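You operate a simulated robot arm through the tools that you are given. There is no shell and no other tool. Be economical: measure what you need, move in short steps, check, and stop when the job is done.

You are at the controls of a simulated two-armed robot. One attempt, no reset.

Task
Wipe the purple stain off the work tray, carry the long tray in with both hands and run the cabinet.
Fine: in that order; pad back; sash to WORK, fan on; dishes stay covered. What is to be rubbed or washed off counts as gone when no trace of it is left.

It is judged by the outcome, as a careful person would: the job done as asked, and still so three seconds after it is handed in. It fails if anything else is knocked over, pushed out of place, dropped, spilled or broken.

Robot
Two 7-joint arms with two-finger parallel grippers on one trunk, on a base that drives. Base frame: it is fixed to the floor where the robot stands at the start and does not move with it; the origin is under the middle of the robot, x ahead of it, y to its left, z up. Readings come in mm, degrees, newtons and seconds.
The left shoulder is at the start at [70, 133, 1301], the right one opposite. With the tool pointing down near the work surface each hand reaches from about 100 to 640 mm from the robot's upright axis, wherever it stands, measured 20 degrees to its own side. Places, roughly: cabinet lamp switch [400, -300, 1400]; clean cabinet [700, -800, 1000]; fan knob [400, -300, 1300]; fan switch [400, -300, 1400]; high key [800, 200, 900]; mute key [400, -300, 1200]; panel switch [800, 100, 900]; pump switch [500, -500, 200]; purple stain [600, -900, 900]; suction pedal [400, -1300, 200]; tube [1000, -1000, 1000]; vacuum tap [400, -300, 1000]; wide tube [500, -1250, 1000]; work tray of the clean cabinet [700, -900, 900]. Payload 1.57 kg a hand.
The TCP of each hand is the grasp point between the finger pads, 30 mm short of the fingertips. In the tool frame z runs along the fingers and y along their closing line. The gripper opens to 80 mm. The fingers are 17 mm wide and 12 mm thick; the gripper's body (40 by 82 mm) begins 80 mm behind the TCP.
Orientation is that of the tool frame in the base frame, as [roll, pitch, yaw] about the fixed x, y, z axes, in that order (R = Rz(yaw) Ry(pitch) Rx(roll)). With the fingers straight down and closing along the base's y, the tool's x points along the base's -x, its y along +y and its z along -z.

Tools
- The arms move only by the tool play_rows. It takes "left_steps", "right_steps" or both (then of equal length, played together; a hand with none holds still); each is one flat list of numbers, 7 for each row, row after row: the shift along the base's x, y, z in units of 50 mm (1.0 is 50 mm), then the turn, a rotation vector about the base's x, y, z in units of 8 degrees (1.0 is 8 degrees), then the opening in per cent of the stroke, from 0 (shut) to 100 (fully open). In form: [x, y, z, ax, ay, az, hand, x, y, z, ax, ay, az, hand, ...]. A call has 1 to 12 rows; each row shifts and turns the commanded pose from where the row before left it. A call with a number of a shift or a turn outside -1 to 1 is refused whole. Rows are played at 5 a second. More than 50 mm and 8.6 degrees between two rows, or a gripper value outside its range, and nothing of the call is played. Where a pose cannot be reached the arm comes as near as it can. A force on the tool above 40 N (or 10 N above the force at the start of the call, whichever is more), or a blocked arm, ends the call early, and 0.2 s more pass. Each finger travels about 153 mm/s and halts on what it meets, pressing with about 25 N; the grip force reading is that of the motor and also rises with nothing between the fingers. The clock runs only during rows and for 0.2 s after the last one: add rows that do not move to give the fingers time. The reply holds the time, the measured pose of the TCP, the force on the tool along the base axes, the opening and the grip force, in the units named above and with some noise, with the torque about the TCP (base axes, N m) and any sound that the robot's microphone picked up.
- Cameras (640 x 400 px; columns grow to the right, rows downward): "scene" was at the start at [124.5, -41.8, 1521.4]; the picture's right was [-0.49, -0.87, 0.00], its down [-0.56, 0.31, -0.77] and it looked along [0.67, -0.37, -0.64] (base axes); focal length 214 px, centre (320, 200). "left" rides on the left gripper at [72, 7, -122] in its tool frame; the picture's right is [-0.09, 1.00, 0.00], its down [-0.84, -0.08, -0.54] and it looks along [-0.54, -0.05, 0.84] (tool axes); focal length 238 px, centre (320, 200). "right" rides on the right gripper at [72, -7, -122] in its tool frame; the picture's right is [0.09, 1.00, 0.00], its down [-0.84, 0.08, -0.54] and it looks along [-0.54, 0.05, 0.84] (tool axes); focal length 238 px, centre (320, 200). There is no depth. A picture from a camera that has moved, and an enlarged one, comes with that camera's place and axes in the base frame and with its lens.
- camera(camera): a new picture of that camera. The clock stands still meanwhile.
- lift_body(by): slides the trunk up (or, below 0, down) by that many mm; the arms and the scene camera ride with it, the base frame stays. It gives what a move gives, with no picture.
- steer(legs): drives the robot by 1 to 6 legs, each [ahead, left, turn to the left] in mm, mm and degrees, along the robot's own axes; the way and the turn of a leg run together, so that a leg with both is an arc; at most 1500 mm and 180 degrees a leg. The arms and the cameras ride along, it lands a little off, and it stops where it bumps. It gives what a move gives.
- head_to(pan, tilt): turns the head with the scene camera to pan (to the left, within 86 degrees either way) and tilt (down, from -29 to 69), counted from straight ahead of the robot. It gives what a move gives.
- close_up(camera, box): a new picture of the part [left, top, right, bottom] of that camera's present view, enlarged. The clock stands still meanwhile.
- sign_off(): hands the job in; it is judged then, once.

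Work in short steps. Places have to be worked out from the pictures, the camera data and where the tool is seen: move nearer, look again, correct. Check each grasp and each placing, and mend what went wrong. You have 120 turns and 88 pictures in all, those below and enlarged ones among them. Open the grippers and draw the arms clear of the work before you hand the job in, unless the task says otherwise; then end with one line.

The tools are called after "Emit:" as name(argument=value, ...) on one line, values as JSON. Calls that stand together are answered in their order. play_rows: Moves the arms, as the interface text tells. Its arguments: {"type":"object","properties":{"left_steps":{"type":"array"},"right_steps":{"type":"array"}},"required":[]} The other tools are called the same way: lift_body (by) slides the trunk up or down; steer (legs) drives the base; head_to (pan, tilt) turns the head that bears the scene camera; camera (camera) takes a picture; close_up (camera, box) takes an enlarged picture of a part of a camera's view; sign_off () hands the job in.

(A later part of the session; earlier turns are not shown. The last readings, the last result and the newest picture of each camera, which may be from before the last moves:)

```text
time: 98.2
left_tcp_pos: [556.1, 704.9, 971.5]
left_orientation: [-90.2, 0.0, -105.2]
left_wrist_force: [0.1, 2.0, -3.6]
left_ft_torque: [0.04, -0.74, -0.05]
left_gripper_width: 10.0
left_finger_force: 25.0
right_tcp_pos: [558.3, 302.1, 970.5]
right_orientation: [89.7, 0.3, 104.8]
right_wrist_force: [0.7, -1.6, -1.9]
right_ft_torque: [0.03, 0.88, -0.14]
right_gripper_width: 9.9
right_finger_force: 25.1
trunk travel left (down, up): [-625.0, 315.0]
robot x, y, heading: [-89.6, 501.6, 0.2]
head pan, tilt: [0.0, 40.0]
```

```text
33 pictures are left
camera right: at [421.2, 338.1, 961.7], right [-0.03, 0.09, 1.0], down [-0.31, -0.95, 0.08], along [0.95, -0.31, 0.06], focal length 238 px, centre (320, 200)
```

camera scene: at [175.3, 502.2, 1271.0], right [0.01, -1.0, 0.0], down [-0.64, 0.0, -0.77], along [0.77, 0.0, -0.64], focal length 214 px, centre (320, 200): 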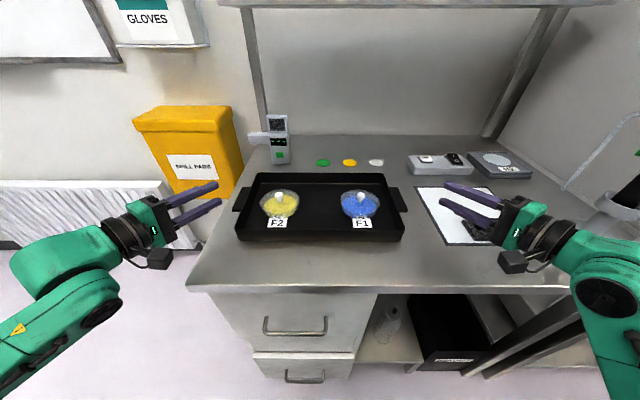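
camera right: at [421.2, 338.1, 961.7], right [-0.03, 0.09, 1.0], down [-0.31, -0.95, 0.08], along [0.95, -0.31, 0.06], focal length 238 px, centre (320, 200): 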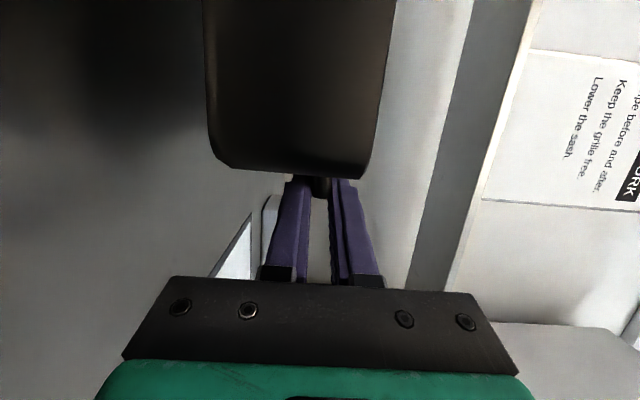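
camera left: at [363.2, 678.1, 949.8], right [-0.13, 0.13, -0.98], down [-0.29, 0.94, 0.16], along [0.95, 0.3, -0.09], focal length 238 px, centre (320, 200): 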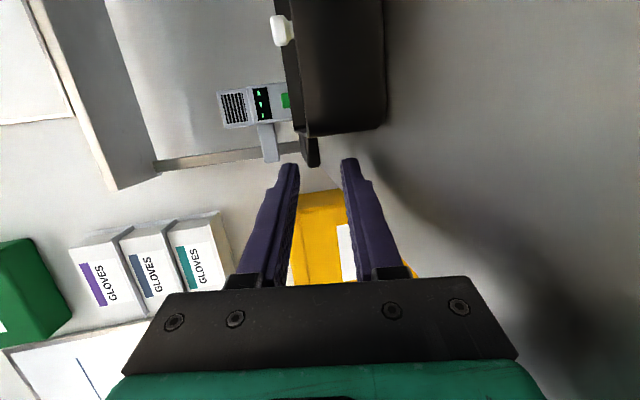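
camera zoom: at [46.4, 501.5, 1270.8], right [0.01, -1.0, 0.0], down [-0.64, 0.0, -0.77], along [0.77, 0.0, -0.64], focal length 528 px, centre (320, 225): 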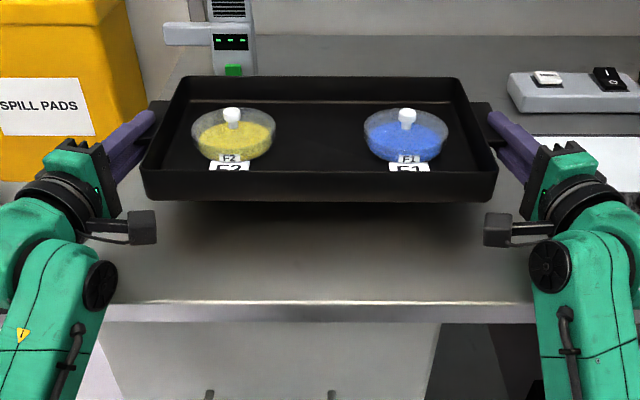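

The tray is up, level, dishes in place with lids. I raise it to ~1060, then go: back a bit, turn right, drive along the aisle.

Emit:
play_rows(left_steps=[0, 0, 0.3, 0, 0, 0, 0, 0, 0, 0.5, 0, 0, 0, 0, 0, 0, 0.5, 0, 0, 0, 0, 0, 0, 0.5, 0, 0, 0, 0, 0, 0, 0, 0, 0, 0, 0], right_steps=[0, 0, 0.3, 0, 0, 0, 0, 0, 0, 0.5, 0, 0, 0, 0, 0, 0, 0.5, 0, 0, 0, 0, 0, 0, 0.5, 0, 0, 0, 0, 0, 0, 0, 0, 0, 0, 0])

Emit:
steer(legs=[[-75, 0, 0]])

Emit:
camera(camera="scene")

```text
time: 99.4
left_tcp_pos: [557.5, 706.0, 1059.9]
left_orientation: [-90.3, -0.2, -105.1]
left_wrist_force: [2.2, 5.4, -2.3]
left_ft_torque: [-0.02, -0.75, -0.08]
left_gripper_width: 9.9
left_finger_force: 25.2
right_tcp_pos: [558.9, 301.6, 1059.7]
right_orientation: [89.8, 0.4, 104.8]
right_wrist_force: [-1.5, -5.8, -2.4]
right_ft_torque: [0.1, 0.91, 0.78]
right_gripper_width: 10.0
right_finger_force: 25.3
trunk travel left (down, up): [-625.0, 315.0]
robot x, y, heading: [-88.3, 499.9, 0.5]
head pan, tilt: [0.0, 40.0]
```

```text
time: 100.4
left_tcp_pos: [481.2, 705.3, 1060.5]
left_orientation: [-90.2, -0.1, -105.2]
left_wrist_force: [2.4, 7.6, -2.0]
left_ft_torque: [-0.02, -0.74, 0.6]
left_gripper_width: 9.8
left_finger_force: 24.4
right_tcp_pos: [482.5, 301.1, 1059.8]
right_orientation: [89.6, 0.4, 104.8]
right_wrist_force: [-2.5, -8.0, -2.0]
right_ft_torque: [0.12, 0.89, 0.31]
right_gripper_width: 9.8
right_finger_force: 25.3
trunk travel left (down, up): [-625.0, 315.0]
robot x, y, heading: [-165.1, 503.0, 0.3]
head pan, tilt: [0.0, 40.0]
```

```text
32 pictures are left
camera scene: at [-29.4, 501.0, 1270.8], right [0.01, -1.0, 0.0], down [-0.64, 0.0, -0.77], along [0.77, 0.0, -0.64], focal length 214 px, centre (320, 200)
```

scene: 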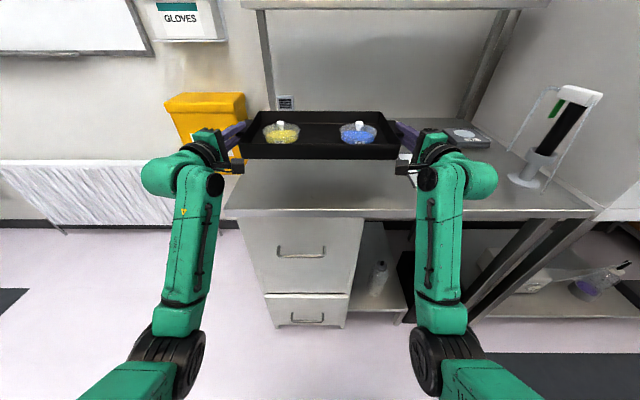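

Tray is level and stable. Turn right 90° slowly in two legs, then check.

Emit:
steer(legs=[[0, 0, -45], [0, 0, -45]])

Emit:
camera(camera="scene")

```text
time: 104.9
left_tcp_pos: [37.1, -146.2, 1060.5]
left_orientation: [-90.3, 0.0, 164.6]
left_wrist_force: [0.4, -0.2, -2.5]
left_ft_torque: [-0.66, 0.0, -0.05]
left_gripper_width: 9.9
left_finger_force: 24.6
right_tcp_pos: [-366.4, -146.8, 1058.3]
right_orientation: [89.7, 0.4, 14.5]
right_wrist_force: [-0.1, -0.1, -2.3]
right_ft_torque: [0.84, -0.1, 0.02]
right_gripper_width: 10.0
right_finger_force: 25.5
trunk travel left (down, up): [-625.0, 315.0]
robot x, y, heading: [-163.6, 501.2, -89.9]
head pan, tilt: [0.0, 40.0]
```

```text
31 pictures are left
camera scene: at [-165.0, 364.1, 1270.8], right [-1.0, 0.0, 0.0], down [0.0, 0.64, -0.77], along [0.0, -0.77, -0.64], focal length 214 px, centre (320, 200)
```

scene: 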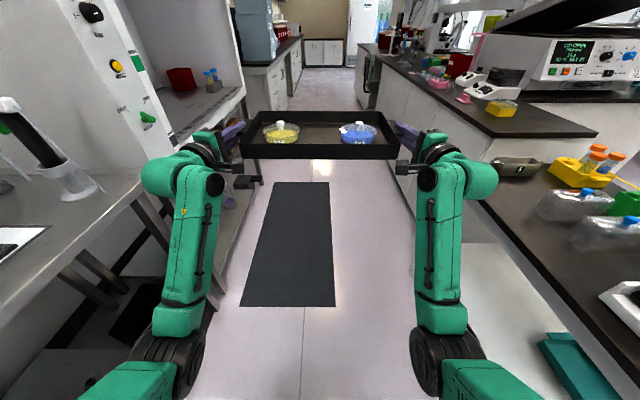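

Aisle is clear. Drive ahead 1416 mm, then strafe right 300 mm (toward −x).

Emit:
steer(legs=[[1416, 0, 0], [0, -300, 0]])

Emit:
steer(legs=[[0, 0, 45], [0, 0, 45]])

Emit:
head_to(pan=0, tilt=30)

Emit:
camera(camera="scene")

```text
time: 113.6
left_tcp_pos: [-268.5, -1559.3, 1060.4]
left_orientation: [-90.4, 0.0, 164.4]
left_wrist_force: [0.8, -0.3, -2.2]
left_ft_torque: [-0.7, 0.0, 0.03]
left_gripper_width: 9.7
left_finger_force: 25.3
right_tcp_pos: [-673.7, -1557.1, 1058.6]
right_orientation: [89.7, 0.4, 14.3]
right_wrist_force: [-0.8, 0.1, -2.5]
right_ft_torque: [0.81, -0.09, 0.04]
right_gripper_width: 10.0
right_finger_force: 25.2
trunk travel left (down, up): [-625.0, 315.0]
robot x, y, heading: [-466.0, -911.3, -90.3]
head pan, tilt: [0.0, 40.0]
```

```text
time: 118.2
left_tcp_pos: [179.3, -710.2, 1059.6]
left_orientation: [-90.3, 0.0, -105.5]
left_wrist_force: [-0.1, 0.9, -2.8]
left_ft_torque: [0.04, -0.68, 0.05]
left_gripper_width: 10.1
left_finger_force: 24.6
right_tcp_pos: [178.7, -1113.8, 1058.5]
right_orientation: [89.8, 0.5, 104.4]
right_wrist_force: [-0.4, 0.5, -1.8]
right_ft_torque: [0.11, 0.83, -0.04]
right_gripper_width: 10.0
right_finger_force: 25.3
trunk travel left (down, up): [-625.0, 315.0]
robot x, y, heading: [-467.6, -906.9, -0.1]
head pan, tilt: [0.0, 40.0]
```

```text
time: 118.9
left_tcp_pos: [179.8, -709.5, 1059.4]
left_orientation: [-90.3, -0.1, -105.6]
left_wrist_force: [0.6, 0.5, -1.9]
left_ft_torque: [0.02, -0.69, -0.12]
left_gripper_width: 10.0
left_finger_force: 24.9
right_tcp_pos: [178.9, -1114.4, 1058.3]
right_orientation: [89.8, 0.4, 104.4]
right_wrist_force: [-0.5, -1.1, -2.1]
right_ft_torque: [0.08, 0.8, 0.2]
right_gripper_width: 9.8
right_finger_force: 24.7
trunk travel left (down, up): [-625.0, 315.0]
robot x, y, heading: [-467.5, -911.3, -0.1]
head pan, tilt: [0.0, 30.0]
```

```text
30 pictures are left
camera scene: at [-326.5, -910.6, 1286.1], right [0.0, -1.0, 0.0], down [-0.5, 0.0, -0.87], along [0.87, 0.0, -0.5], focal length 214 px, centre (320, 200)
```

scene: 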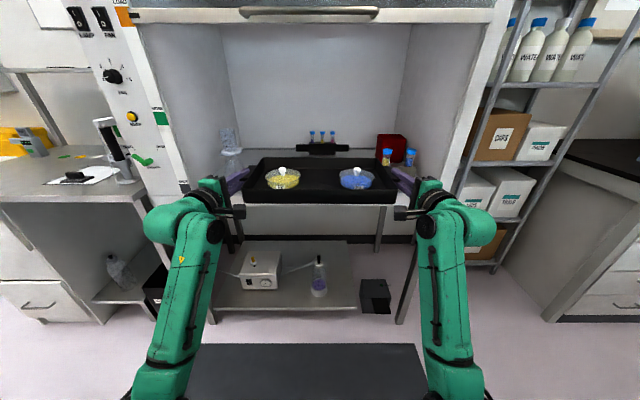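

Facing the cabinet. I raise the trunk 150 mm (elbows higher, better view) and look at what stands in the cabinet.

Emit:
lift_body(by=150)

Emit:
close_up(camera="scene", box=[180, 90, 480, 278])

```text
time: 120.6
left_tcp_pos: [181.0, -708.7, 1210.5]
left_orientation: [-90.3, -0.1, -105.4]
left_wrist_force: [0.6, 0.1, -3.0]
left_ft_torque: [0.04, -0.65, 0.06]
left_gripper_width: 9.9
left_finger_force: 24.8
right_tcp_pos: [178.5, -1114.8, 1208.7]
right_orientation: [89.8, 0.4, 104.3]
right_wrist_force: [-0.7, -0.4, -1.8]
right_ft_torque: [0.06, 0.78, -0.07]
right_gripper_width: 9.9
right_finger_force: 25.2
trunk travel left (down, up): [-775.0, 165.0]
robot x, y, heading: [-467.7, -907.0, -0.1]
head pan, tilt: [0.0, 30.0]
```

```text
2.13 times, centred on (330, 184) of scene
camera zoom: at [-326.2, -910.6, 1436.1], right [0.0, -1.0, 0.0], down [-0.5, 0.0, -0.87], along [0.87, 0.0, -0.5], focal length 456 px, centre (299, 234)
```

zoom: 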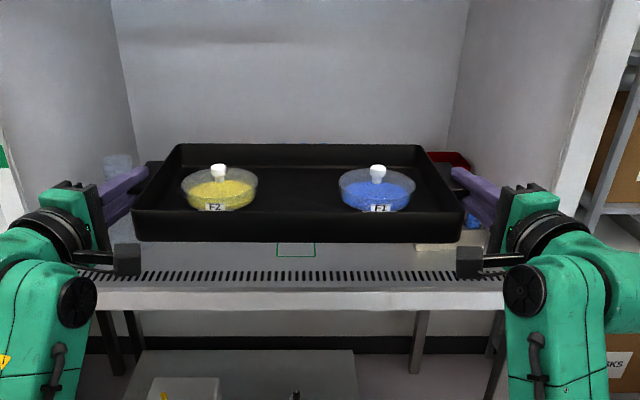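

Obstacles: glass item near (565, −530), rack right at y<−1180, tube rack at rear x>855; tray path is free. I drive in 445 mm at this height.

Emit:
steer(legs=[[300, 0, 0], [143, 0, 0]])

Emit:
head_to(pan=0, tilt=45)

Emit:
camera(camera="scene")

```text
time: 123.6
left_tcp_pos: [619.2, -708.6, 1211.3]
left_orientation: [-90.2, -0.2, -105.3]
left_wrist_force: [0.7, 0.4, -2.8]
left_ft_torque: [0.04, -0.67, -0.01]
left_gripper_width: 9.9
left_finger_force: 25.1
right_tcp_pos: [616.4, -1112.2, 1210.3]
right_orientation: [89.8, 0.4, 104.5]
right_wrist_force: [0.6, -0.3, -1.9]
right_ft_torque: [0.08, 0.79, 0.01]
right_gripper_width: 10.2
right_finger_force: 24.6
trunk travel left (down, up): [-775.0, 165.0]
robot x, y, heading: [-23.7, -910.2, -0.1]
head pan, tilt: [0.0, 30.0]
```

```text
time: 124.4
left_tcp_pos: [621.2, -708.0, 1209.7]
left_orientation: [-90.3, -0.1, -105.2]
left_wrist_force: [0.1, -0.2, -3.3]
left_ft_torque: [0.05, -0.63, -0.12]
left_gripper_width: 10.1
left_finger_force: 25.0
right_tcp_pos: [621.0, -1112.0, 1208.2]
right_orientation: [89.9, 0.4, 104.5]
right_wrist_force: [0.7, -1.8, -2.5]
right_ft_torque: [0.09, 0.78, 0.21]
right_gripper_width: 9.9
right_finger_force: 24.9
trunk travel left (down, up): [-775.0, 165.0]
robot x, y, heading: [-31.0, -909.0, 0.0]
head pan, tilt: [0.0, 45.0]
```

```text
28 pictures are left
camera scene: at [106.4, -910.4, 1413.5], right [0.0, -1.0, 0.0], down [-0.71, 0.0, -0.71], along [0.71, 0.0, -0.71], focal length 214 px, centre (320, 200)
```

scene: 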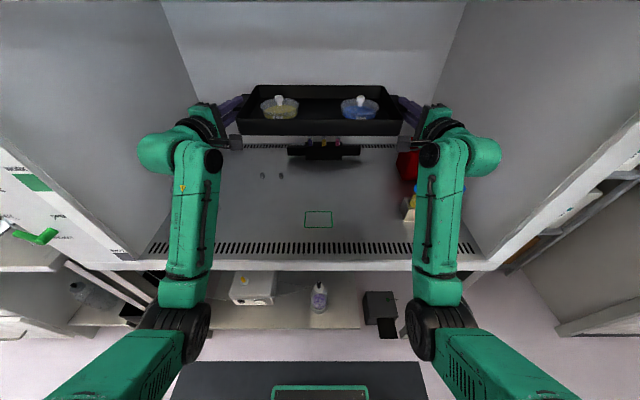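

Two small things lie on the tray behind-left; I zoom in to locate them.

Emit:
close_up(camera="scene", box=[220, 130, 420, 255])

```text
3.20 times, centred on (320, 192) of scene
camera zoom: at [106.4, -910.4, 1413.5], right [0.0, -1.0, 0.0], down [-0.71, 0.0, -0.71], along [0.71, 0.0, -0.71], focal length 686 px, centre (320, 224)
```

zoom: 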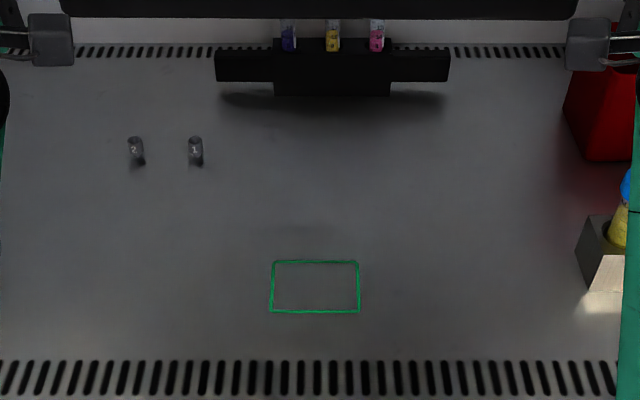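

Vials "1","2" stand at (720, −766) and (720, −698), so the tray must stay at x<705: target TCP x≈554 (tray ~475–697, clear of the grille at 450). Back up 66 mm, lower trunk 150 mm to the known-good configuration.

Emit:
steer(legs=[[-66, 0, 0]])

Emit:
lift_body(by=-150)

Emit:
close_up(camera="scene", box=[180, 70, 460, 245])

```text
time: 125.4
left_tcp_pos: [560.2, -709.5, 1206.6]
left_orientation: [-90.5, -0.2, -105.4]
left_wrist_force: [1.2, 0.5, -2.8]
left_ft_torque: [0.03, -0.69, 0.05]
left_gripper_width: 10.3
left_finger_force: 24.9
right_tcp_pos: [558.0, -1113.6, 1206.3]
right_orientation: [90.0, 0.3, 104.4]
right_wrist_force: [0.3, -0.8, -1.4]
right_ft_torque: [0.09, 0.81, 0.03]
right_gripper_width: 9.9
right_finger_force: 25.0
trunk travel left (down, up): [-775.0, 165.0]
robot x, y, heading: [-91.3, -911.9, 0.2]
head pan, tilt: [0.0, 45.0]
```

```text
time: 127.1
left_tcp_pos: [555.6, -709.4, 1059.9]
left_orientation: [-90.3, -0.1, -105.4]
left_wrist_force: [-0.5, -0.2, -2.7]
left_ft_torque: [0.05, -0.66, -0.01]
left_gripper_width: 9.9
left_finger_force: 24.8
right_tcp_pos: [554.8, -1113.0, 1058.2]
right_orientation: [89.7, 0.4, 104.5]
right_wrist_force: [-1.0, -0.1, -1.9]
right_ft_torque: [0.1, 0.78, 0.04]
right_gripper_width: 10.0
right_finger_force: 25.3
trunk travel left (down, up): [-625.0, 315.0]
robot x, y, heading: [-93.7, -910.5, 0.3]
head pan, tilt: [0.0, 45.0]
```

```text
2.29 times, centred on (320, 158) of scene
camera zoom: at [39.9, -910.6, 1263.6], right [0.0, -1.0, 0.0], down [-0.71, 0.0, -0.71], along [0.71, 0.0, -0.71], focal length 490 px, centre (320, 297)
```

zoom: 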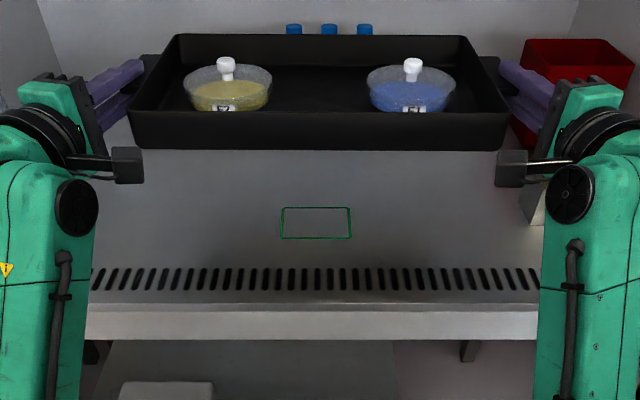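

Geometry agrees (tray ≈477–695). Lower to TCP 972 level.

Emit:
play_rows(left_steps=[0, 0, -0.5, 0, 0, 0, 0, 0, 0, -0.5, 0, 0, 0, 0, 0, 0, -0.5, 0, 0, 0, 0, 0, 0, -0.25, 0, 0, 0, 0, 0, 0, 0, 0, 0, 0, 0], right_steps=[0, 0, -0.5, 0, 0, 0, 0, 0, 0, -0.5, 0, 0, 0, 0, 0, 0, -0.5, 0, 0, 0, 0, 0, 0, -0.22, 0, 0, 0, 0, 0, 0, 0, 0, 0, 0, 0])

Emit:
close_up(camera="scene", box=[180, 90, 460, 265])

```text
time: 128.3
left_tcp_pos: [555.3, -709.2, 971.4]
left_orientation: [-90.3, -0.1, -105.4]
left_wrist_force: [2.3, -3.4, -3.3]
left_ft_torque: [-0.03, -0.71, 0.74]
left_gripper_width: 9.5
left_finger_force: 25.0
right_tcp_pos: [554.1, -1114.1, 972.3]
right_orientation: [89.9, 0.3, 104.5]
right_wrist_force: [-2.3, 2.6, -2.4]
right_ft_torque: [0.01, 0.85, 0.02]
right_gripper_width: 9.8
right_finger_force: 25.1
trunk travel left (down, up): [-625.0, 315.0]
robot x, y, heading: [-92.8, -911.4, 0.1]
head pan, tilt: [0.0, 45.0]
```

```text
2.29 times, centred on (320, 178) of scene
camera zoom: at [40.2, -910.6, 1263.5], right [0.0, -1.0, 0.0], down [-0.71, 0.0, -0.71], along [0.71, 0.0, -0.71], focal length 490 px, centre (320, 251)
```

zoom: 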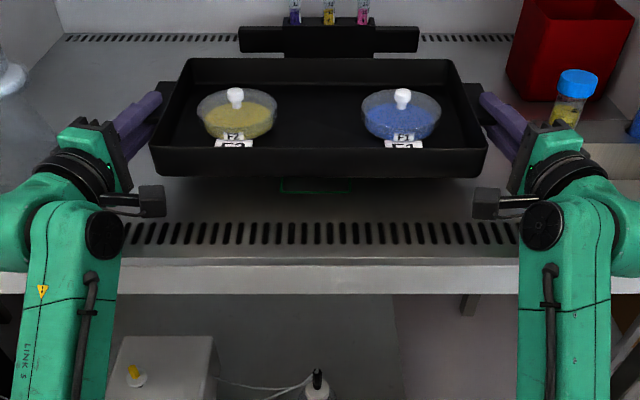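

Rear rim at x≈693, front ≈475: clear of vials and grille. Lower with the reverse tilt, to just above contact.

Emit:
play_rows(left_steps=[0, 0, -0.11, 0.05, 0.185, 0, 0, 0, 0, -0.11, 0.05, 0.185, 0, 0, 0, 0, -0.11, 0.05, 0.185, 0, 0, 0, 0, -0.11, 0.05, 0.185, 0, 0, 0, 0, -0.11, 0.05, 0.185, 0, 0, 0, 0, -0.11, 0.05, 0.185, 0, 0, 0, 0, 0, 0, 0, 0, 0], right_steps=[0, 0, -0.11, -0.05, 0.185, 0, 0, 0, 0, -0.11, -0.05, 0.185, 0, 0, 0, 0, -0.11, -0.05, 0.185, 0, 0, 0, 0, -0.11, -0.05, 0.185, 0, 0, 0, 0, -0.11, -0.05, 0.185, 0, 0, 0, 0, -0.11, -0.05, 0.185, 0, 0, 0, 0, 0, 0, 0, 0, 0])

Emit:
close_up(camera="scene", box=[180, 90, 460, 265])

```text
time: 129.9
left_tcp_pos: [551.0, -708.4, 943.8]
left_orientation: [-99.1, 0.0, -105.4]
left_wrist_force: [-3.9, -3.0, 8.9]
left_ft_torque: [-0.51, -1.21, -0.35]
left_gripper_width: 13.2
left_finger_force: 25.5
right_tcp_pos: [550.8, -1114.2, 943.0]
right_orientation: [98.6, 0.4, 104.5]
right_wrist_force: [0.6, 3.3, 4.3]
right_ft_torque: [0.46, -1.15, -0.16]
right_gripper_width: 13.0
right_finger_force: 24.9
trunk travel left (down, up): [-625.0, 315.0]
robot x, y, heading: [-93.2, -910.3, 0.0]
head pan, tilt: [0.0, 45.0]
```

```text
2.29 times, centred on (320, 178) of scene
camera zoom: at [34.8, -910.8, 1264.3], right [0.0, -1.0, 0.0], down [-0.7, 0.0, -0.71], along [0.71, 0.0, -0.7], focal length 490 px, centre (320, 251)
```

zoom: 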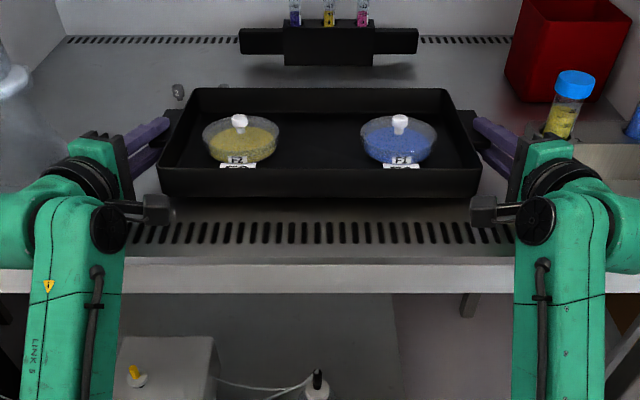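

Contact started (rear edge down first). Lower the last few mm.

Emit:
play_rows(left_steps=[0, 0, -0.05, 0, 0, 0, 0, 0, 0, -0.05, 0, 0, 0, 0, 0, 0, -0.03, 0, 0, 0, 0, 0, 0, 0, 0, 0, 0, 0], right_steps=[0, 0, -0.05, 0, 0, 0, 0, 0, 0, -0.05, 0, 0, 0, 0, 0, 0, -0.03, 0, 0, 0, 0, 0, 0, 0, 0, 0, 0, 0])

```text
time: 130.9
left_tcp_pos: [551.2, -709.3, 936.9]
left_orientation: [-99.1, 0.0, -105.4]
left_wrist_force: [-6.3, -0.1, 9.5]
left_ft_torque: [-0.37, -1.18, -0.31]
left_gripper_width: 15.2
left_finger_force: 24.4
right_tcp_pos: [550.1, -1114.5, 936.3]
right_orientation: [98.8, 0.5, 104.5]
right_wrist_force: [-0.6, -0.2, 5.2]
right_ft_torque: [0.32, -1.16, -0.27]
right_gripper_width: 15.0
right_finger_force: 25.3
trunk travel left (down, up): [-625.0, 315.0]
robot x, y, heading: [-94.5, -916.0, -0.1]
head pan, tilt: [0.0, 45.0]
```

Same state as at pick-up: the tray is flat on the surface. Open both to ~28 mm and withdraw along the fingers.

Emit:
play_rows(left_steps=[0, 0, 0, 0, 0, 0, 28, 0, 0, 0, 0, 0, 0, 35, 0, 0, 0, 0, 0, 0, 35, -0.5, 0.13, 0, 0, 0, 0, 35, -0.5, 0.13, 0, 0, 0, 0, 35, -0.5, 0.13, 0, 0, 0, 0, 35, -0.3, 0.08, 0, 0, 0, 0, 35], right_steps=[0, 0, 0, 0, 0, 0, 28, 0, 0, 0, 0, 0, 0, 35, 0, 0, 0, 0, 0, 0, 35, -0.5, -0.13, 0, 0, 0, 0, 35, -0.5, -0.13, 0, 0, 0, 0, 35, -0.5, -0.13, 0, 0, 0, 0, 35, -0.3, -0.08, 0, 0, 0, 0, 35])

Emit:
close_up(camera="scene", box=[180, 90, 460, 265])

```text
time: 132.5
left_tcp_pos: [464.2, -686.7, 934.4]
left_orientation: [-99.5, -0.1, -105.4]
left_wrist_force: [-0.1, 0.4, -0.7]
left_ft_torque: [-0.01, 0.02, -0.02]
left_gripper_width: 27.8
left_finger_force: 0.0
right_tcp_pos: [461.9, -1137.4, 935.3]
right_orientation: [98.9, 0.5, 104.5]
right_wrist_force: [1.1, -1.0, 0.7]
right_ft_torque: [0.01, 0.0, 0.01]
right_gripper_width: 27.9
right_finger_force: 0.0
trunk travel left (down, up): [-625.0, 315.0]
robot x, y, heading: [-89.0, -911.7, 0.1]
head pan, tilt: [0.0, 45.0]
```

```text
2.29 times, centred on (320, 178) of scene
camera zoom: at [38.5, -910.5, 1263.7], right [0.0, -1.0, 0.0], down [-0.71, 0.0, -0.71], along [0.71, 0.0, -0.71], focal length 490 px, centre (320, 251)
```

zoom: 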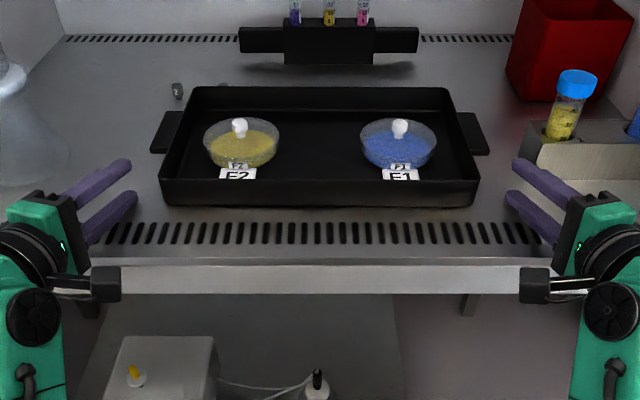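

Tray sits flat inside, dishes covered, vials untouched. I lift the hands a little, back off, raise the trunk to full working height and look at the sash scale.

Emit:
play_rows(left_steps=[-0.3, 0.05, 0.6, 0, 0, 0, 35, 0, 0, 0.4, 0, 0, 0, 50], right_steps=[-0.3, -0.05, 0.6, 0, 0, 0, 35, 0, 0, 0.4, 0, 0, 0, 50])

Emit:
steer(legs=[[-230, 0, 0]])

Emit:
lift_body(by=270)

Emit:
head_to(pan=20, tilt=12)

Emit:
camera(camera="scene")

```text
time: 133.1
left_tcp_pos: [450.3, -684.7, 984.3]
left_orientation: [-99.5, -0.2, -105.4]
left_wrist_force: [0.6, -0.5, -0.5]
left_ft_torque: [0.0, -0.04, -0.01]
left_gripper_width: 40.1
left_finger_force: 0.0
right_tcp_pos: [449.7, -1140.5, 983.2]
right_orientation: [99.1, 0.6, 104.5]
right_wrist_force: [0.1, 0.3, 0.0]
right_ft_torque: [-0.01, 0.0, -0.01]
right_gripper_width: 40.1
right_finger_force: 0.1
trunk travel left (down, up): [-625.0, 315.0]
robot x, y, heading: [-92.7, -910.7, 0.2]
head pan, tilt: [0.0, 45.0]
```

```text
time: 134.8
left_tcp_pos: [223.0, -684.1, 983.0]
left_orientation: [-99.3, -0.2, -105.4]
left_wrist_force: [-0.9, -0.3, 0.3]
left_ft_torque: [0.0, -0.02, 0.04]
left_gripper_width: 39.9
left_finger_force: 0.1
right_tcp_pos: [223.4, -1141.2, 985.6]
right_orientation: [98.9, 0.5, 104.6]
right_wrist_force: [0.1, -1.2, -0.2]
right_ft_torque: [0.0, -0.01, 0.02]
right_gripper_width: 40.0
right_finger_force: 0.0
trunk travel left (down, up): [-625.0, 315.0]
robot x, y, heading: [-319.8, -909.7, 0.2]
head pan, tilt: [0.0, 45.0]
```

```text
time: 137.6
left_tcp_pos: [223.1, -682.9, 1254.4]
left_orientation: [-99.4, -0.2, -105.3]
left_wrist_force: [-0.3, 0.6, -0.1]
left_ft_torque: [-0.01, -0.02, -0.01]
left_gripper_width: 39.9
left_finger_force: 0.1
right_tcp_pos: [221.8, -1140.6, 1254.0]
right_orientation: [99.0, 0.5, 104.5]
right_wrist_force: [0.3, -0.3, -0.2]
right_ft_torque: [-0.01, -0.01, -0.02]
right_gripper_width: 39.9
right_finger_force: 0.0
trunk travel left (down, up): [-895.0, 45.0]
robot x, y, heading: [-319.9, -909.2, -0.0]
head pan, tilt: [0.0, 45.0]
```

```text
time: 138.6
left_tcp_pos: [223.0, -684.6, 1253.4]
left_orientation: [-99.3, -0.1, -105.5]
left_wrist_force: [0.5, -0.1, 0.0]
left_ft_torque: [-0.01, -0.01, 0.0]
left_gripper_width: 40.0
left_finger_force: 0.0
right_tcp_pos: [222.3, -1139.4, 1255.3]
right_orientation: [99.0, 0.4, 104.5]
right_wrist_force: [-0.2, 0.0, -0.6]
right_ft_torque: [0.0, 0.03, 0.03]
right_gripper_width: 39.8
right_finger_force: 0.0
trunk travel left (down, up): [-895.0, 45.0]
robot x, y, heading: [-316.9, -910.0, 0.2]
head pan, tilt: [20.0, 12.0]
```

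```text
22 pictures are left
camera scene: at [-181.5, -878.7, 1585.3], right [0.34, -0.94, 0.0], down [-0.2, -0.07, -0.98], along [0.92, 0.33, -0.21], focal length 214 px, centre (320, 200)
```

scene: 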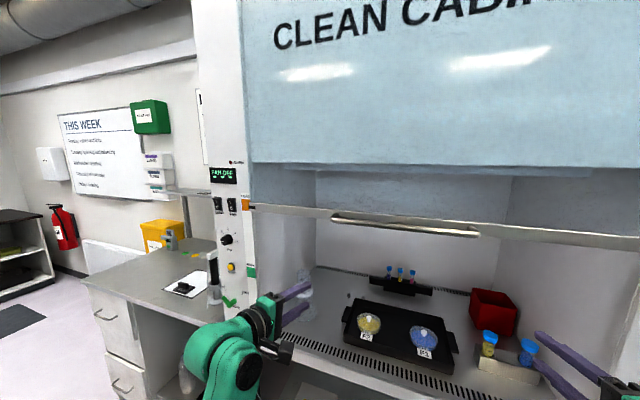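

Emit:
close_up(camera="scene", box=[200, 150, 360, 320])

```text
2.35 times, centred on (280, 235) of scene
camera zoom: at [-181.5, -878.7, 1585.3], right [0.34, -0.94, 0.0], down [-0.2, -0.07, -0.98], along [0.92, 0.33, -0.21], focal length 505 px, centre (414, 118)
```

zoom: 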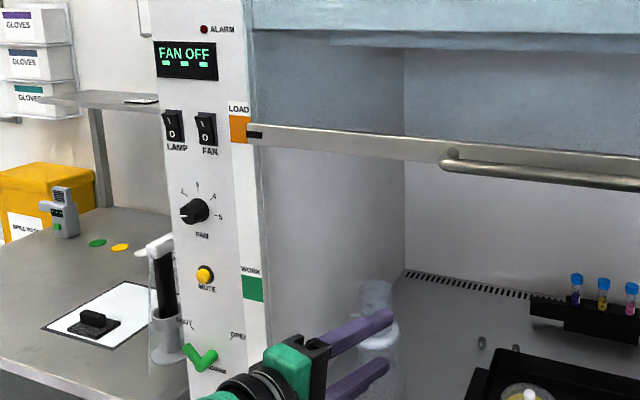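

The sash tick is at the LOAD block (z≈1420); WORK block centre is about z 1170, so the sash goes down ~250 mm. The handle rod is at about x 330, z 1422, y −731…−1050. I bring both hands in front of it.

Emit:
play_rows(left_steps=[0, -0.464, 0.674, 0, 0, 0, 60, 0, -0.464, 0.674, 0, 0, 0, 60, 0, -0.464, 0.674, 0, 0, 0, 60, 0, -0.464, 0.674, -0.13, -0.5, 0, 60, 0, -0.464, 0.674, -0.13, -0.5, 0, 60], right_steps=[0, 0.64, 0.671, 0, 0, 0, 60, 0, 0.64, 0.671, 0, 0, 0, 60, 0, 0.64, 0.671, 0, 0, 0, 60, 0, 0.64, 0.671, 0.13, -0.5, 0, 60, 0, 0.64, 0.671, 0.13, -0.5, 0, 60])

Emit:
camera(camera="left")

Emit:
camera(camera="right")

```text
time: 139.8
left_tcp_pos: [223.2, -801.7, 1424.0]
left_orientation: [-91.1, 0.1, -105.4]
left_wrist_force: [0.0, -0.5, -0.4]
left_ft_torque: [-0.01, -0.02, 0.01]
left_gripper_width: 47.8
left_finger_force: 0.1
right_tcp_pos: [228.9, -1001.0, 1413.2]
right_orientation: [91.7, 5.0, 101.0]
right_wrist_force: [-0.3, -0.7, -0.1]
right_ft_torque: [-0.01, 0.02, 0.02]
right_gripper_width: 47.9
right_finger_force: 0.0
trunk travel left (down, up): [-895.0, 45.0]
robot x, y, heading: [-319.1, -910.8, -0.1]
head pan, tilt: [20.0, 12.0]
```

```text
20 pictures are left
camera left: at [86.4, -840.2, 1419.2], right [0.01, 0.09, -1.0], down [-0.3, 0.95, 0.09], along [0.95, 0.3, 0.03], focal length 238 px, centre (320, 200)
```

left: 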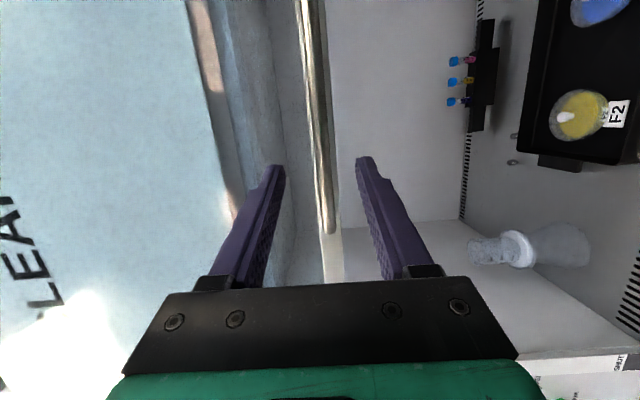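

```text
19 pictures are left
camera right: at [96.0, -955.4, 1403.1], right [-0.01, 0.18, 0.98], down [-0.37, -0.91, 0.17], along [0.93, -0.37, 0.07], focal length 238 px, centre (320, 200)
```

right: 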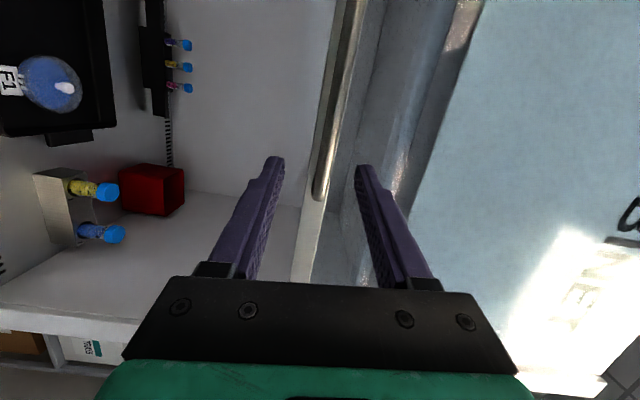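

The rod (z≈1419) is between both pairs of fingers. Drive ahead 92 mm so the rod sits at the finger pads.

Emit:
steer(legs=[[92, 0, 0]])

Emit:
camera(camera="left")

```text
time: 140.9
left_tcp_pos: [307.7, -801.0, 1426.2]
left_orientation: [-90.9, 0.0, -105.4]
left_wrist_force: [0.5, 0.7, 0.5]
left_ft_torque: [-0.02, 0.0, 0.0]
left_gripper_width: 47.9
left_finger_force: 0.1
right_tcp_pos: [315.0, -1000.7, 1418.6]
right_orientation: [91.0, 4.8, 101.0]
right_wrist_force: [0.0, -0.6, 1.4]
right_ft_torque: [0.01, 0.02, -0.03]
right_gripper_width: 47.9
right_finger_force: 0.0
trunk travel left (down, up): [-895.0, 45.0]
robot x, y, heading: [-225.8, -912.4, 0.0]
head pan, tilt: [20.0, 12.0]
```

```text
18 pictures are left
camera left: at [171.5, -838.5, 1420.9], right [0.01, 0.09, -1.0], down [-0.3, 0.95, 0.09], along [0.95, 0.3, 0.04], focal length 238 px, centre (320, 200)
```

left: 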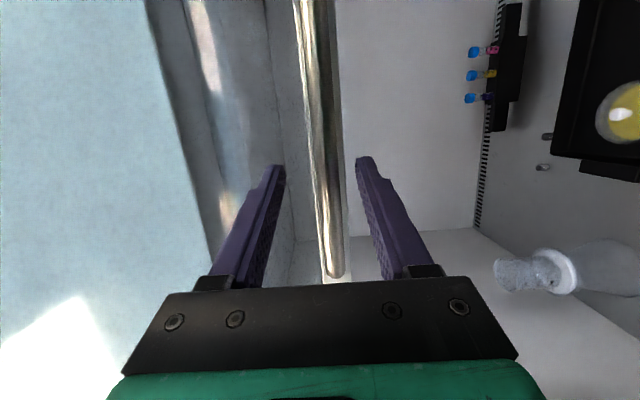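

Rod is at x≈327; I move 12 mm further with the arms and close both grippers on it.

Emit:
play_rows(left_steps=[0.28, 0, -0.1, 0, 0, 0, 60, 0, 0, 0, 0, 0, 0, 10, 0, 0, 0, 0, 0, 0, 0, 0, 0, 0, 0, 0, 0, 0, 0, 0, 0, 0, 0, 0, 0], right_steps=[0.14, 0, 0.02, 0, 0, 0, 60, 0, 0, 0, 0, 0, 0, 10, 0, 0, 0, 0, 0, 0, 0, 0, 0, 0, 0, 0, 0, 0, 0, 0, 0, 0, 0, 0, 0])

```text
time: 142.1
left_tcp_pos: [331.2, -801.5, 1415.3]
left_orientation: [-91.3, -0.1, -105.6]
left_wrist_force: [12.8, -8.9, -1.5]
left_ft_torque: [-0.16, -0.02, 0.5]
left_gripper_width: 15.7
left_finger_force: 31.6
right_tcp_pos: [333.2, -1002.4, 1416.3]
right_orientation: [91.5, 5.3, 100.6]
right_wrist_force: [-9.2, 9.9, -1.3]
right_ft_torque: [0.57, 0.02, 0.14]
right_gripper_width: 17.0
right_finger_force: 32.2
trunk travel left (down, up): [-895.0, 45.0]
robot x, y, heading: [-227.6, -910.6, -0.2]
head pan, tilt: [20.0, 12.0]
```

Both hold the rod (~16 mm). Pull down 60 mm as a test.

Emit:
play_rows(left_steps=[0, 0, -0.3, 0, 0, 0, 0, 0, 0, -0.3, 0, 0, 0, 0, 0, 0, -0.3, 0, 0, 0, 0, 0, 0, -0.3, 0, 0, 0, 0], right_steps=[0, 0, -0.3, 0, 0, 0, 0, 0, 0, -0.3, 0, 0, 0, 0, 0, 0, -0.3, 0, 0, 0, 0, 0, 0, -0.3, 0, 0, 0, 0])

```text
time: 143.1
left_tcp_pos: [327.8, -784.7, 1419.8]
left_orientation: [-85.0, 5.4, -102.9]
left_wrist_force: [0.6, -8.3, -10.7]
left_ft_torque: [-0.45, 0.09, -0.74]
left_gripper_width: 16.9
left_finger_force: 31.5
right_tcp_pos: [331.1, -1023.4, 1420.6]
right_orientation: [84.2, 11.9, 96.4]
right_wrist_force: [0.4, 9.4, -8.4]
right_ft_torque: [0.81, 0.05, 0.23]
right_gripper_width: 19.2
right_finger_force: 33.7
trunk travel left (down, up): [-895.0, 45.0]
robot x, y, heading: [-225.7, -910.5, -0.1]
head pan, tilt: [20.0, 12.0]
stopped in row 4 (right hand): the arm was blocked; the commanded pose is now the measured one
```

The sash did not move; the arms gave way instead. I try the trunk as the lifting force: 25 mm down while holding.

Emit:
lift_body(by=-25)

```text
time: 143.8
left_tcp_pos: [327.7, -784.9, 1395.6]
left_orientation: [-84.8, 5.3, -102.9]
left_wrist_force: [6.3, -20.4, -2.9]
left_ft_torque: [-0.55, -0.03, -0.18]
left_gripper_width: 16.9
left_finger_force: 31.8
right_tcp_pos: [330.5, -1023.0, 1395.6]
right_orientation: [84.0, 12.0, 96.5]
right_wrist_force: [2.5, 19.0, -2.1]
right_ft_torque: [0.65, 0.0, 0.24]
right_gripper_width: 19.0
right_finger_force: 33.2
trunk travel left (down, up): [-870.0, 70.0]
robot x, y, heading: [-227.4, -910.0, -0.2]
head pan, tilt: [20.0, 12.0]
```

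Both hands and presumably the sash came down 25 mm with low force. Continue 180 mm with the trunk, then check the scale.

Emit:
lift_body(by=-180)

Emit:
camera(camera="scene")

```text
time: 145.8
left_tcp_pos: [328.9, -785.9, 1214.1]
left_orientation: [-84.9, 5.3, -102.9]
left_wrist_force: [4.3, -23.0, -5.0]
left_ft_torque: [-0.57, 0.02, -0.29]
left_gripper_width: 17.0
left_finger_force: 32.0
right_tcp_pos: [330.3, -1024.1, 1214.7]
right_orientation: [84.1, 12.0, 96.5]
right_wrist_force: [7.6, 23.0, -1.0]
right_ft_torque: [0.63, 0.0, 0.27]
right_gripper_width: 19.1
right_finger_force: 33.2
trunk travel left (down, up): [-690.0, 250.0]
robot x, y, heading: [-227.1, -911.4, -0.1]
head pan, tilt: [20.0, 12.0]
```

```text
17 pictures are left
camera scene: at [-83.5, -878.8, 1379.4], right [0.34, -0.94, 0.0], down [-0.2, -0.07, -0.98], along [0.92, 0.33, -0.21], focal length 214 px, centre (320, 200)
```

scene: 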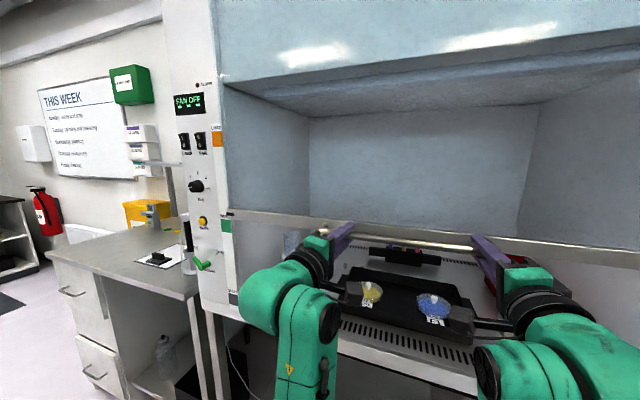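

The sash follows. I zoom to the tick and the WORK block.

Emit:
close_up(camera="scene", box=[180, 180, 280, 270])

```text
4.44 times, centred on (230, 225) of scene
camera zoom: at [-83.5, -878.8, 1379.4], right [0.34, -0.94, 0.0], down [-0.2, -0.07, -0.98], along [0.92, 0.33, -0.21], focal length 953 px, centre (720, 89)
```

zoom: 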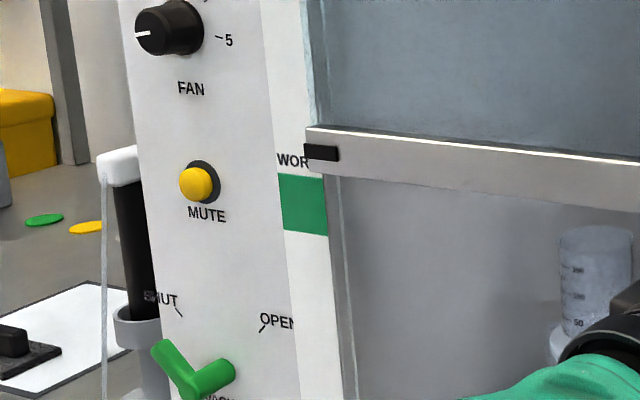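

Tick is ~40 mm above the WORK block's centre. Lower 40 mm more.

Emit:
lift_body(by=-40)

Emit:
close_up(camera="scene", box=[180, 160, 280, 250])

```text
time: 146.6
left_tcp_pos: [327.5, -784.8, 1172.7]
left_orientation: [-84.9, 5.3, -102.8]
left_wrist_force: [4.9, -20.6, -5.1]
left_ft_torque: [-0.59, 0.06, -0.24]
left_gripper_width: 17.2
left_finger_force: 31.2
right_tcp_pos: [331.0, -1024.1, 1173.8]
right_orientation: [84.3, 12.0, 96.5]
right_wrist_force: [7.6, 21.6, -3.4]
right_ft_torque: [0.68, 0.04, 0.23]
right_gripper_width: 19.0
right_finger_force: 33.2
trunk travel left (down, up): [-650.0, 290.0]
robot x, y, heading: [-229.0, -910.4, 0.1]
head pan, tilt: [20.0, 12.0]
```

```text
4.44 times, centred on (230, 205) of scene
camera zoom: at [-83.7, -878.8, 1339.3], right [0.34, -0.94, 0.0], down [-0.2, -0.07, -0.98], along [0.92, 0.33, -0.21], focal length 953 px, centre (720, 178)
```

zoom: 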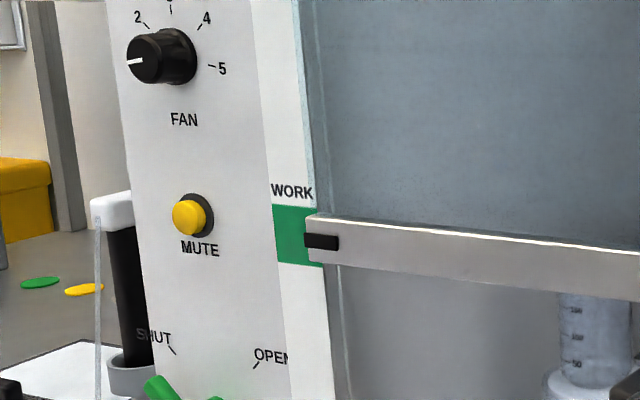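

The tick is centred on WORK. Open both grippers and back off.

Emit:
play_rows(left_steps=[0, 0, 0, 0, 0, 0, 30, 0, 0, 0, 0, 0, 0, 60, 0, 0, 0, 0, 0, 0, 60], right_steps=[0, 0, 0, 0, 0, 0, 30, 0, 0, 0, 0, 0, 0, 60, 0, 0, 0, 0, 0, 0, 60])

Emit:
steer(legs=[[-150, 0, 0]])

Emit:
close_up(camera="scene", box=[150, 80, 390, 230])

```text
time: 147.4
left_tcp_pos: [322.4, -784.0, 1178.0]
left_orientation: [-84.5, 5.4, -102.6]
left_wrist_force: [-0.5, -0.9, -0.2]
left_ft_torque: [0.03, 0.0, -0.02]
left_gripper_width: 48.0
left_finger_force: 0.0
right_tcp_pos: [325.0, -1025.4, 1178.0]
right_orientation: [83.7, 12.1, 96.2]
right_wrist_force: [0.8, -1.1, -0.2]
right_ft_torque: [-0.03, 0.01, 0.01]
right_gripper_width: 48.3
right_finger_force: 0.0
trunk travel left (down, up): [-650.0, 290.0]
robot x, y, heading: [-224.7, -906.2, 0.1]
head pan, tilt: [20.0, 12.0]
```

```text
time: 148.8
left_tcp_pos: [174.4, -786.6, 1178.0]
left_orientation: [-84.5, 5.4, -102.8]
left_wrist_force: [0.7, -0.6, 0.7]
left_ft_torque: [0.02, 0.0, -0.03]
left_gripper_width: 48.1
left_finger_force: 0.1
right_tcp_pos: [175.3, -1025.2, 1177.6]
right_orientation: [83.7, 12.1, 96.3]
right_wrist_force: [-0.5, -1.7, 0.6]
right_ft_torque: [0.01, -0.01, 0.0]
right_gripper_width: 47.6
right_finger_force: 0.0
trunk travel left (down, up): [-650.0, 290.0]
robot x, y, heading: [-380.4, -911.3, -0.2]
head pan, tilt: [20.0, 12.0]
```

```text
2.67 times, centred on (270, 155) of scene
camera zoom: at [-238.5, -878.7, 1340.3], right [0.34, -0.94, 0.0], down [-0.2, -0.07, -0.98], along [0.92, 0.33, -0.21], focal length 572 px, centre (453, 320)
```

zoom: 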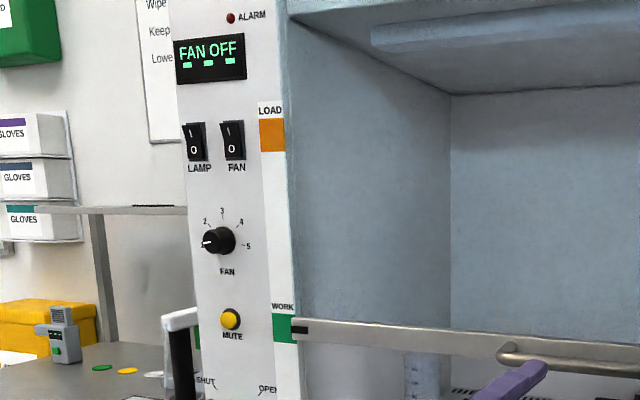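

Sash holds at WORK. Next the FAN rocker: "I" half at about (385, −358, 1427). I close the grippers, raise the trunk 250 mm and strafe left so the left hand faces it.

Emit:
play_rows(left_steps=[0, 0, 0, 0, 0, 0, 30, 0, 0, 0, 0, 0, 0, 0, 0, 0, 0, 0, 0, 0, 0], right_steps=[0, 0, 0, 0, 0, 0, 30, 0, 0, 0, 0, 0, 0, 0, 0, 0, 0, 0, 0, 0, 0])

Emit:
lift_body(by=250)

Emit:
steer(legs=[[110, 0, 0], [0, 432, 0]])

Emit:
camera(camera="left")

```text
time: 149.6
left_tcp_pos: [172.6, -783.6, 1177.4]
left_orientation: [-84.5, 5.5, -102.7]
left_wrist_force: [0.0, 0.3, 0.7]
left_ft_torque: [-0.02, -0.02, 0.0]
left_gripper_width: 0.1
left_finger_force: 20.8
right_tcp_pos: [176.5, -1024.9, 1178.0]
right_orientation: [83.7, 12.3, 96.2]
right_wrist_force: [-0.5, -0.8, 0.1]
right_ft_torque: [0.0, 0.02, 0.01]
right_gripper_width: 0.0
right_finger_force: 21.4
trunk travel left (down, up): [-650.0, 290.0]
robot x, y, heading: [-376.2, -908.8, -0.1]
head pan, tilt: [20.0, 12.0]
```

```text
time: 152.2
left_tcp_pos: [174.3, -783.7, 1428.3]
left_orientation: [-84.4, 5.5, -102.7]
left_wrist_force: [0.2, 0.4, -0.2]
left_ft_torque: [-0.04, 0.01, -0.03]
left_gripper_width: 0.0
left_finger_force: 21.7
right_tcp_pos: [174.7, -1025.0, 1428.2]
right_orientation: [83.6, 12.2, 96.1]
right_wrist_force: [0.0, -0.5, 0.7]
right_ft_torque: [0.02, 0.01, 0.01]
right_gripper_width: 0.1
right_finger_force: 21.5
trunk travel left (down, up): [-900.0, 40.0]
robot x, y, heading: [-377.4, -907.6, -0.2]
head pan, tilt: [20.0, 12.0]
```

```text
time: 155.6
left_tcp_pos: [284.1, -355.3, 1428.1]
left_orientation: [-84.4, 5.6, -102.6]
left_wrist_force: [-0.2, -0.3, 0.4]
left_ft_torque: [-0.03, -0.01, -0.01]
left_gripper_width: 0.2
left_finger_force: 21.2
right_tcp_pos: [285.8, -595.7, 1427.7]
right_orientation: [83.7, 12.2, 96.3]
right_wrist_force: [0.0, -0.8, 0.4]
right_ft_torque: [-0.03, 0.01, 0.01]
right_gripper_width: 0.0
right_finger_force: 21.7
trunk travel left (down, up): [-900.0, 40.0]
robot x, y, heading: [-266.8, -477.6, 0.1]
head pan, tilt: [20.0, 12.0]
```

```text
13 pictures are left
camera left: at [150.5, -396.9, 1403.2], right [0.13, 0.16, -0.98], down [-0.35, 0.93, 0.11], along [0.93, 0.33, 0.18], focal length 238 px, centre (320, 200)
```

left: 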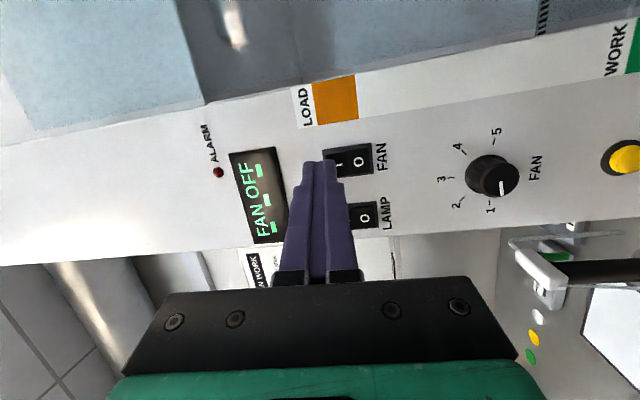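

The FAN rocker's "I" half is at (385, −354, 1427). I correct 9 mm in y, −4 in z and advance 50 mm.

Emit:
play_rows(left_steps=[0.2, 0.18, -0.07, 0, 0, 0, 0, 0.5, 0, 0, 0, 0, 0, 0, 0.3, 0, 0, 0, 0, 0, 0, 0, 0, 0, 0, 0, 0, 0])

Emit:
close_up(camera="left", box=[220, 90, 440, 230])

```text
time: 156.6
left_tcp_pos: [332.9, -341.8, 1424.7]
left_orientation: [-84.4, 5.5, -102.6]
left_wrist_force: [-0.2, 0.2, 0.0]
left_ft_torque: [-0.02, 0.0, -0.01]
left_gripper_width: 0.0
left_finger_force: 21.4
right_tcp_pos: [283.7, -592.6, 1428.6]
right_orientation: [83.7, 12.2, 96.2]
right_wrist_force: [-0.9, -0.1, -0.4]
right_ft_torque: [-0.03, -0.01, 0.0]
right_gripper_width: 0.0
right_finger_force: 20.9
trunk travel left (down, up): [-900.0, 40.0]
robot x, y, heading: [-267.6, -480.0, 0.1]
head pan, tilt: [20.0, 12.0]
```

```text
2.86 times, centred on (330, 160) of left
camera zoom: at [200.4, -385.2, 1399.7], right [0.13, 0.16, -0.98], down [-0.35, 0.93, 0.1], along [0.93, 0.33, 0.18], focal length 681 px, centre (291, 314)
```

zoom: 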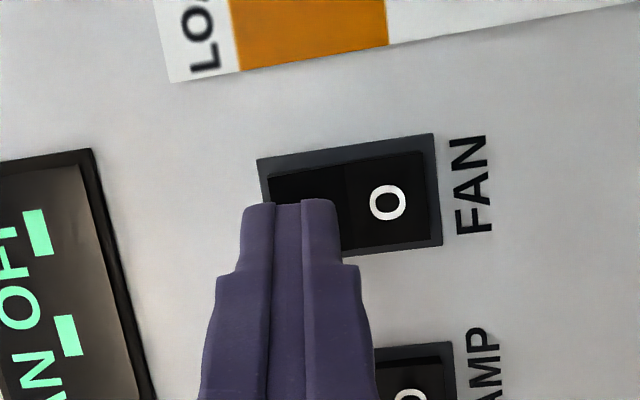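

Fingertip is lined up with the "I" half. Press forward in 5 mm steps.

Emit:
play_rows(left_steps=[0.2, 0, 0, 0, 0, 0, 0, 0.1, -0.03, 0, 0, 0, 0, 0, 0.1, -0.03, 0, 0, 0, 0, 0, 0.1, 0, 0, 0, 0, 0, 0, 0.1, 0, 0, 0, 0, 0, 0])

```text
time: 157.8
left_tcp_pos: [357.3, -346.3, 1424.9]
left_orientation: [-84.5, 5.5, -102.7]
left_wrist_force: [-22.2, -0.9, -16.4]
left_ft_torque: [-0.07, 0.68, -0.01]
left_gripper_width: 0.0
left_finger_force: 20.5
right_tcp_pos: [277.6, -592.1, 1431.4]
right_orientation: [83.4, 12.2, 96.1]
right_wrist_force: [0.2, 0.3, -0.5]
right_ft_torque: [-0.03, 0.01, 0.0]
right_gripper_width: 0.0
right_finger_force: 21.1
trunk travel left (down, up): [-900.0, 40.0]
robot x, y, heading: [-269.6, -481.1, 0.1]
head pan, tilt: [20.0, 12.0]
```

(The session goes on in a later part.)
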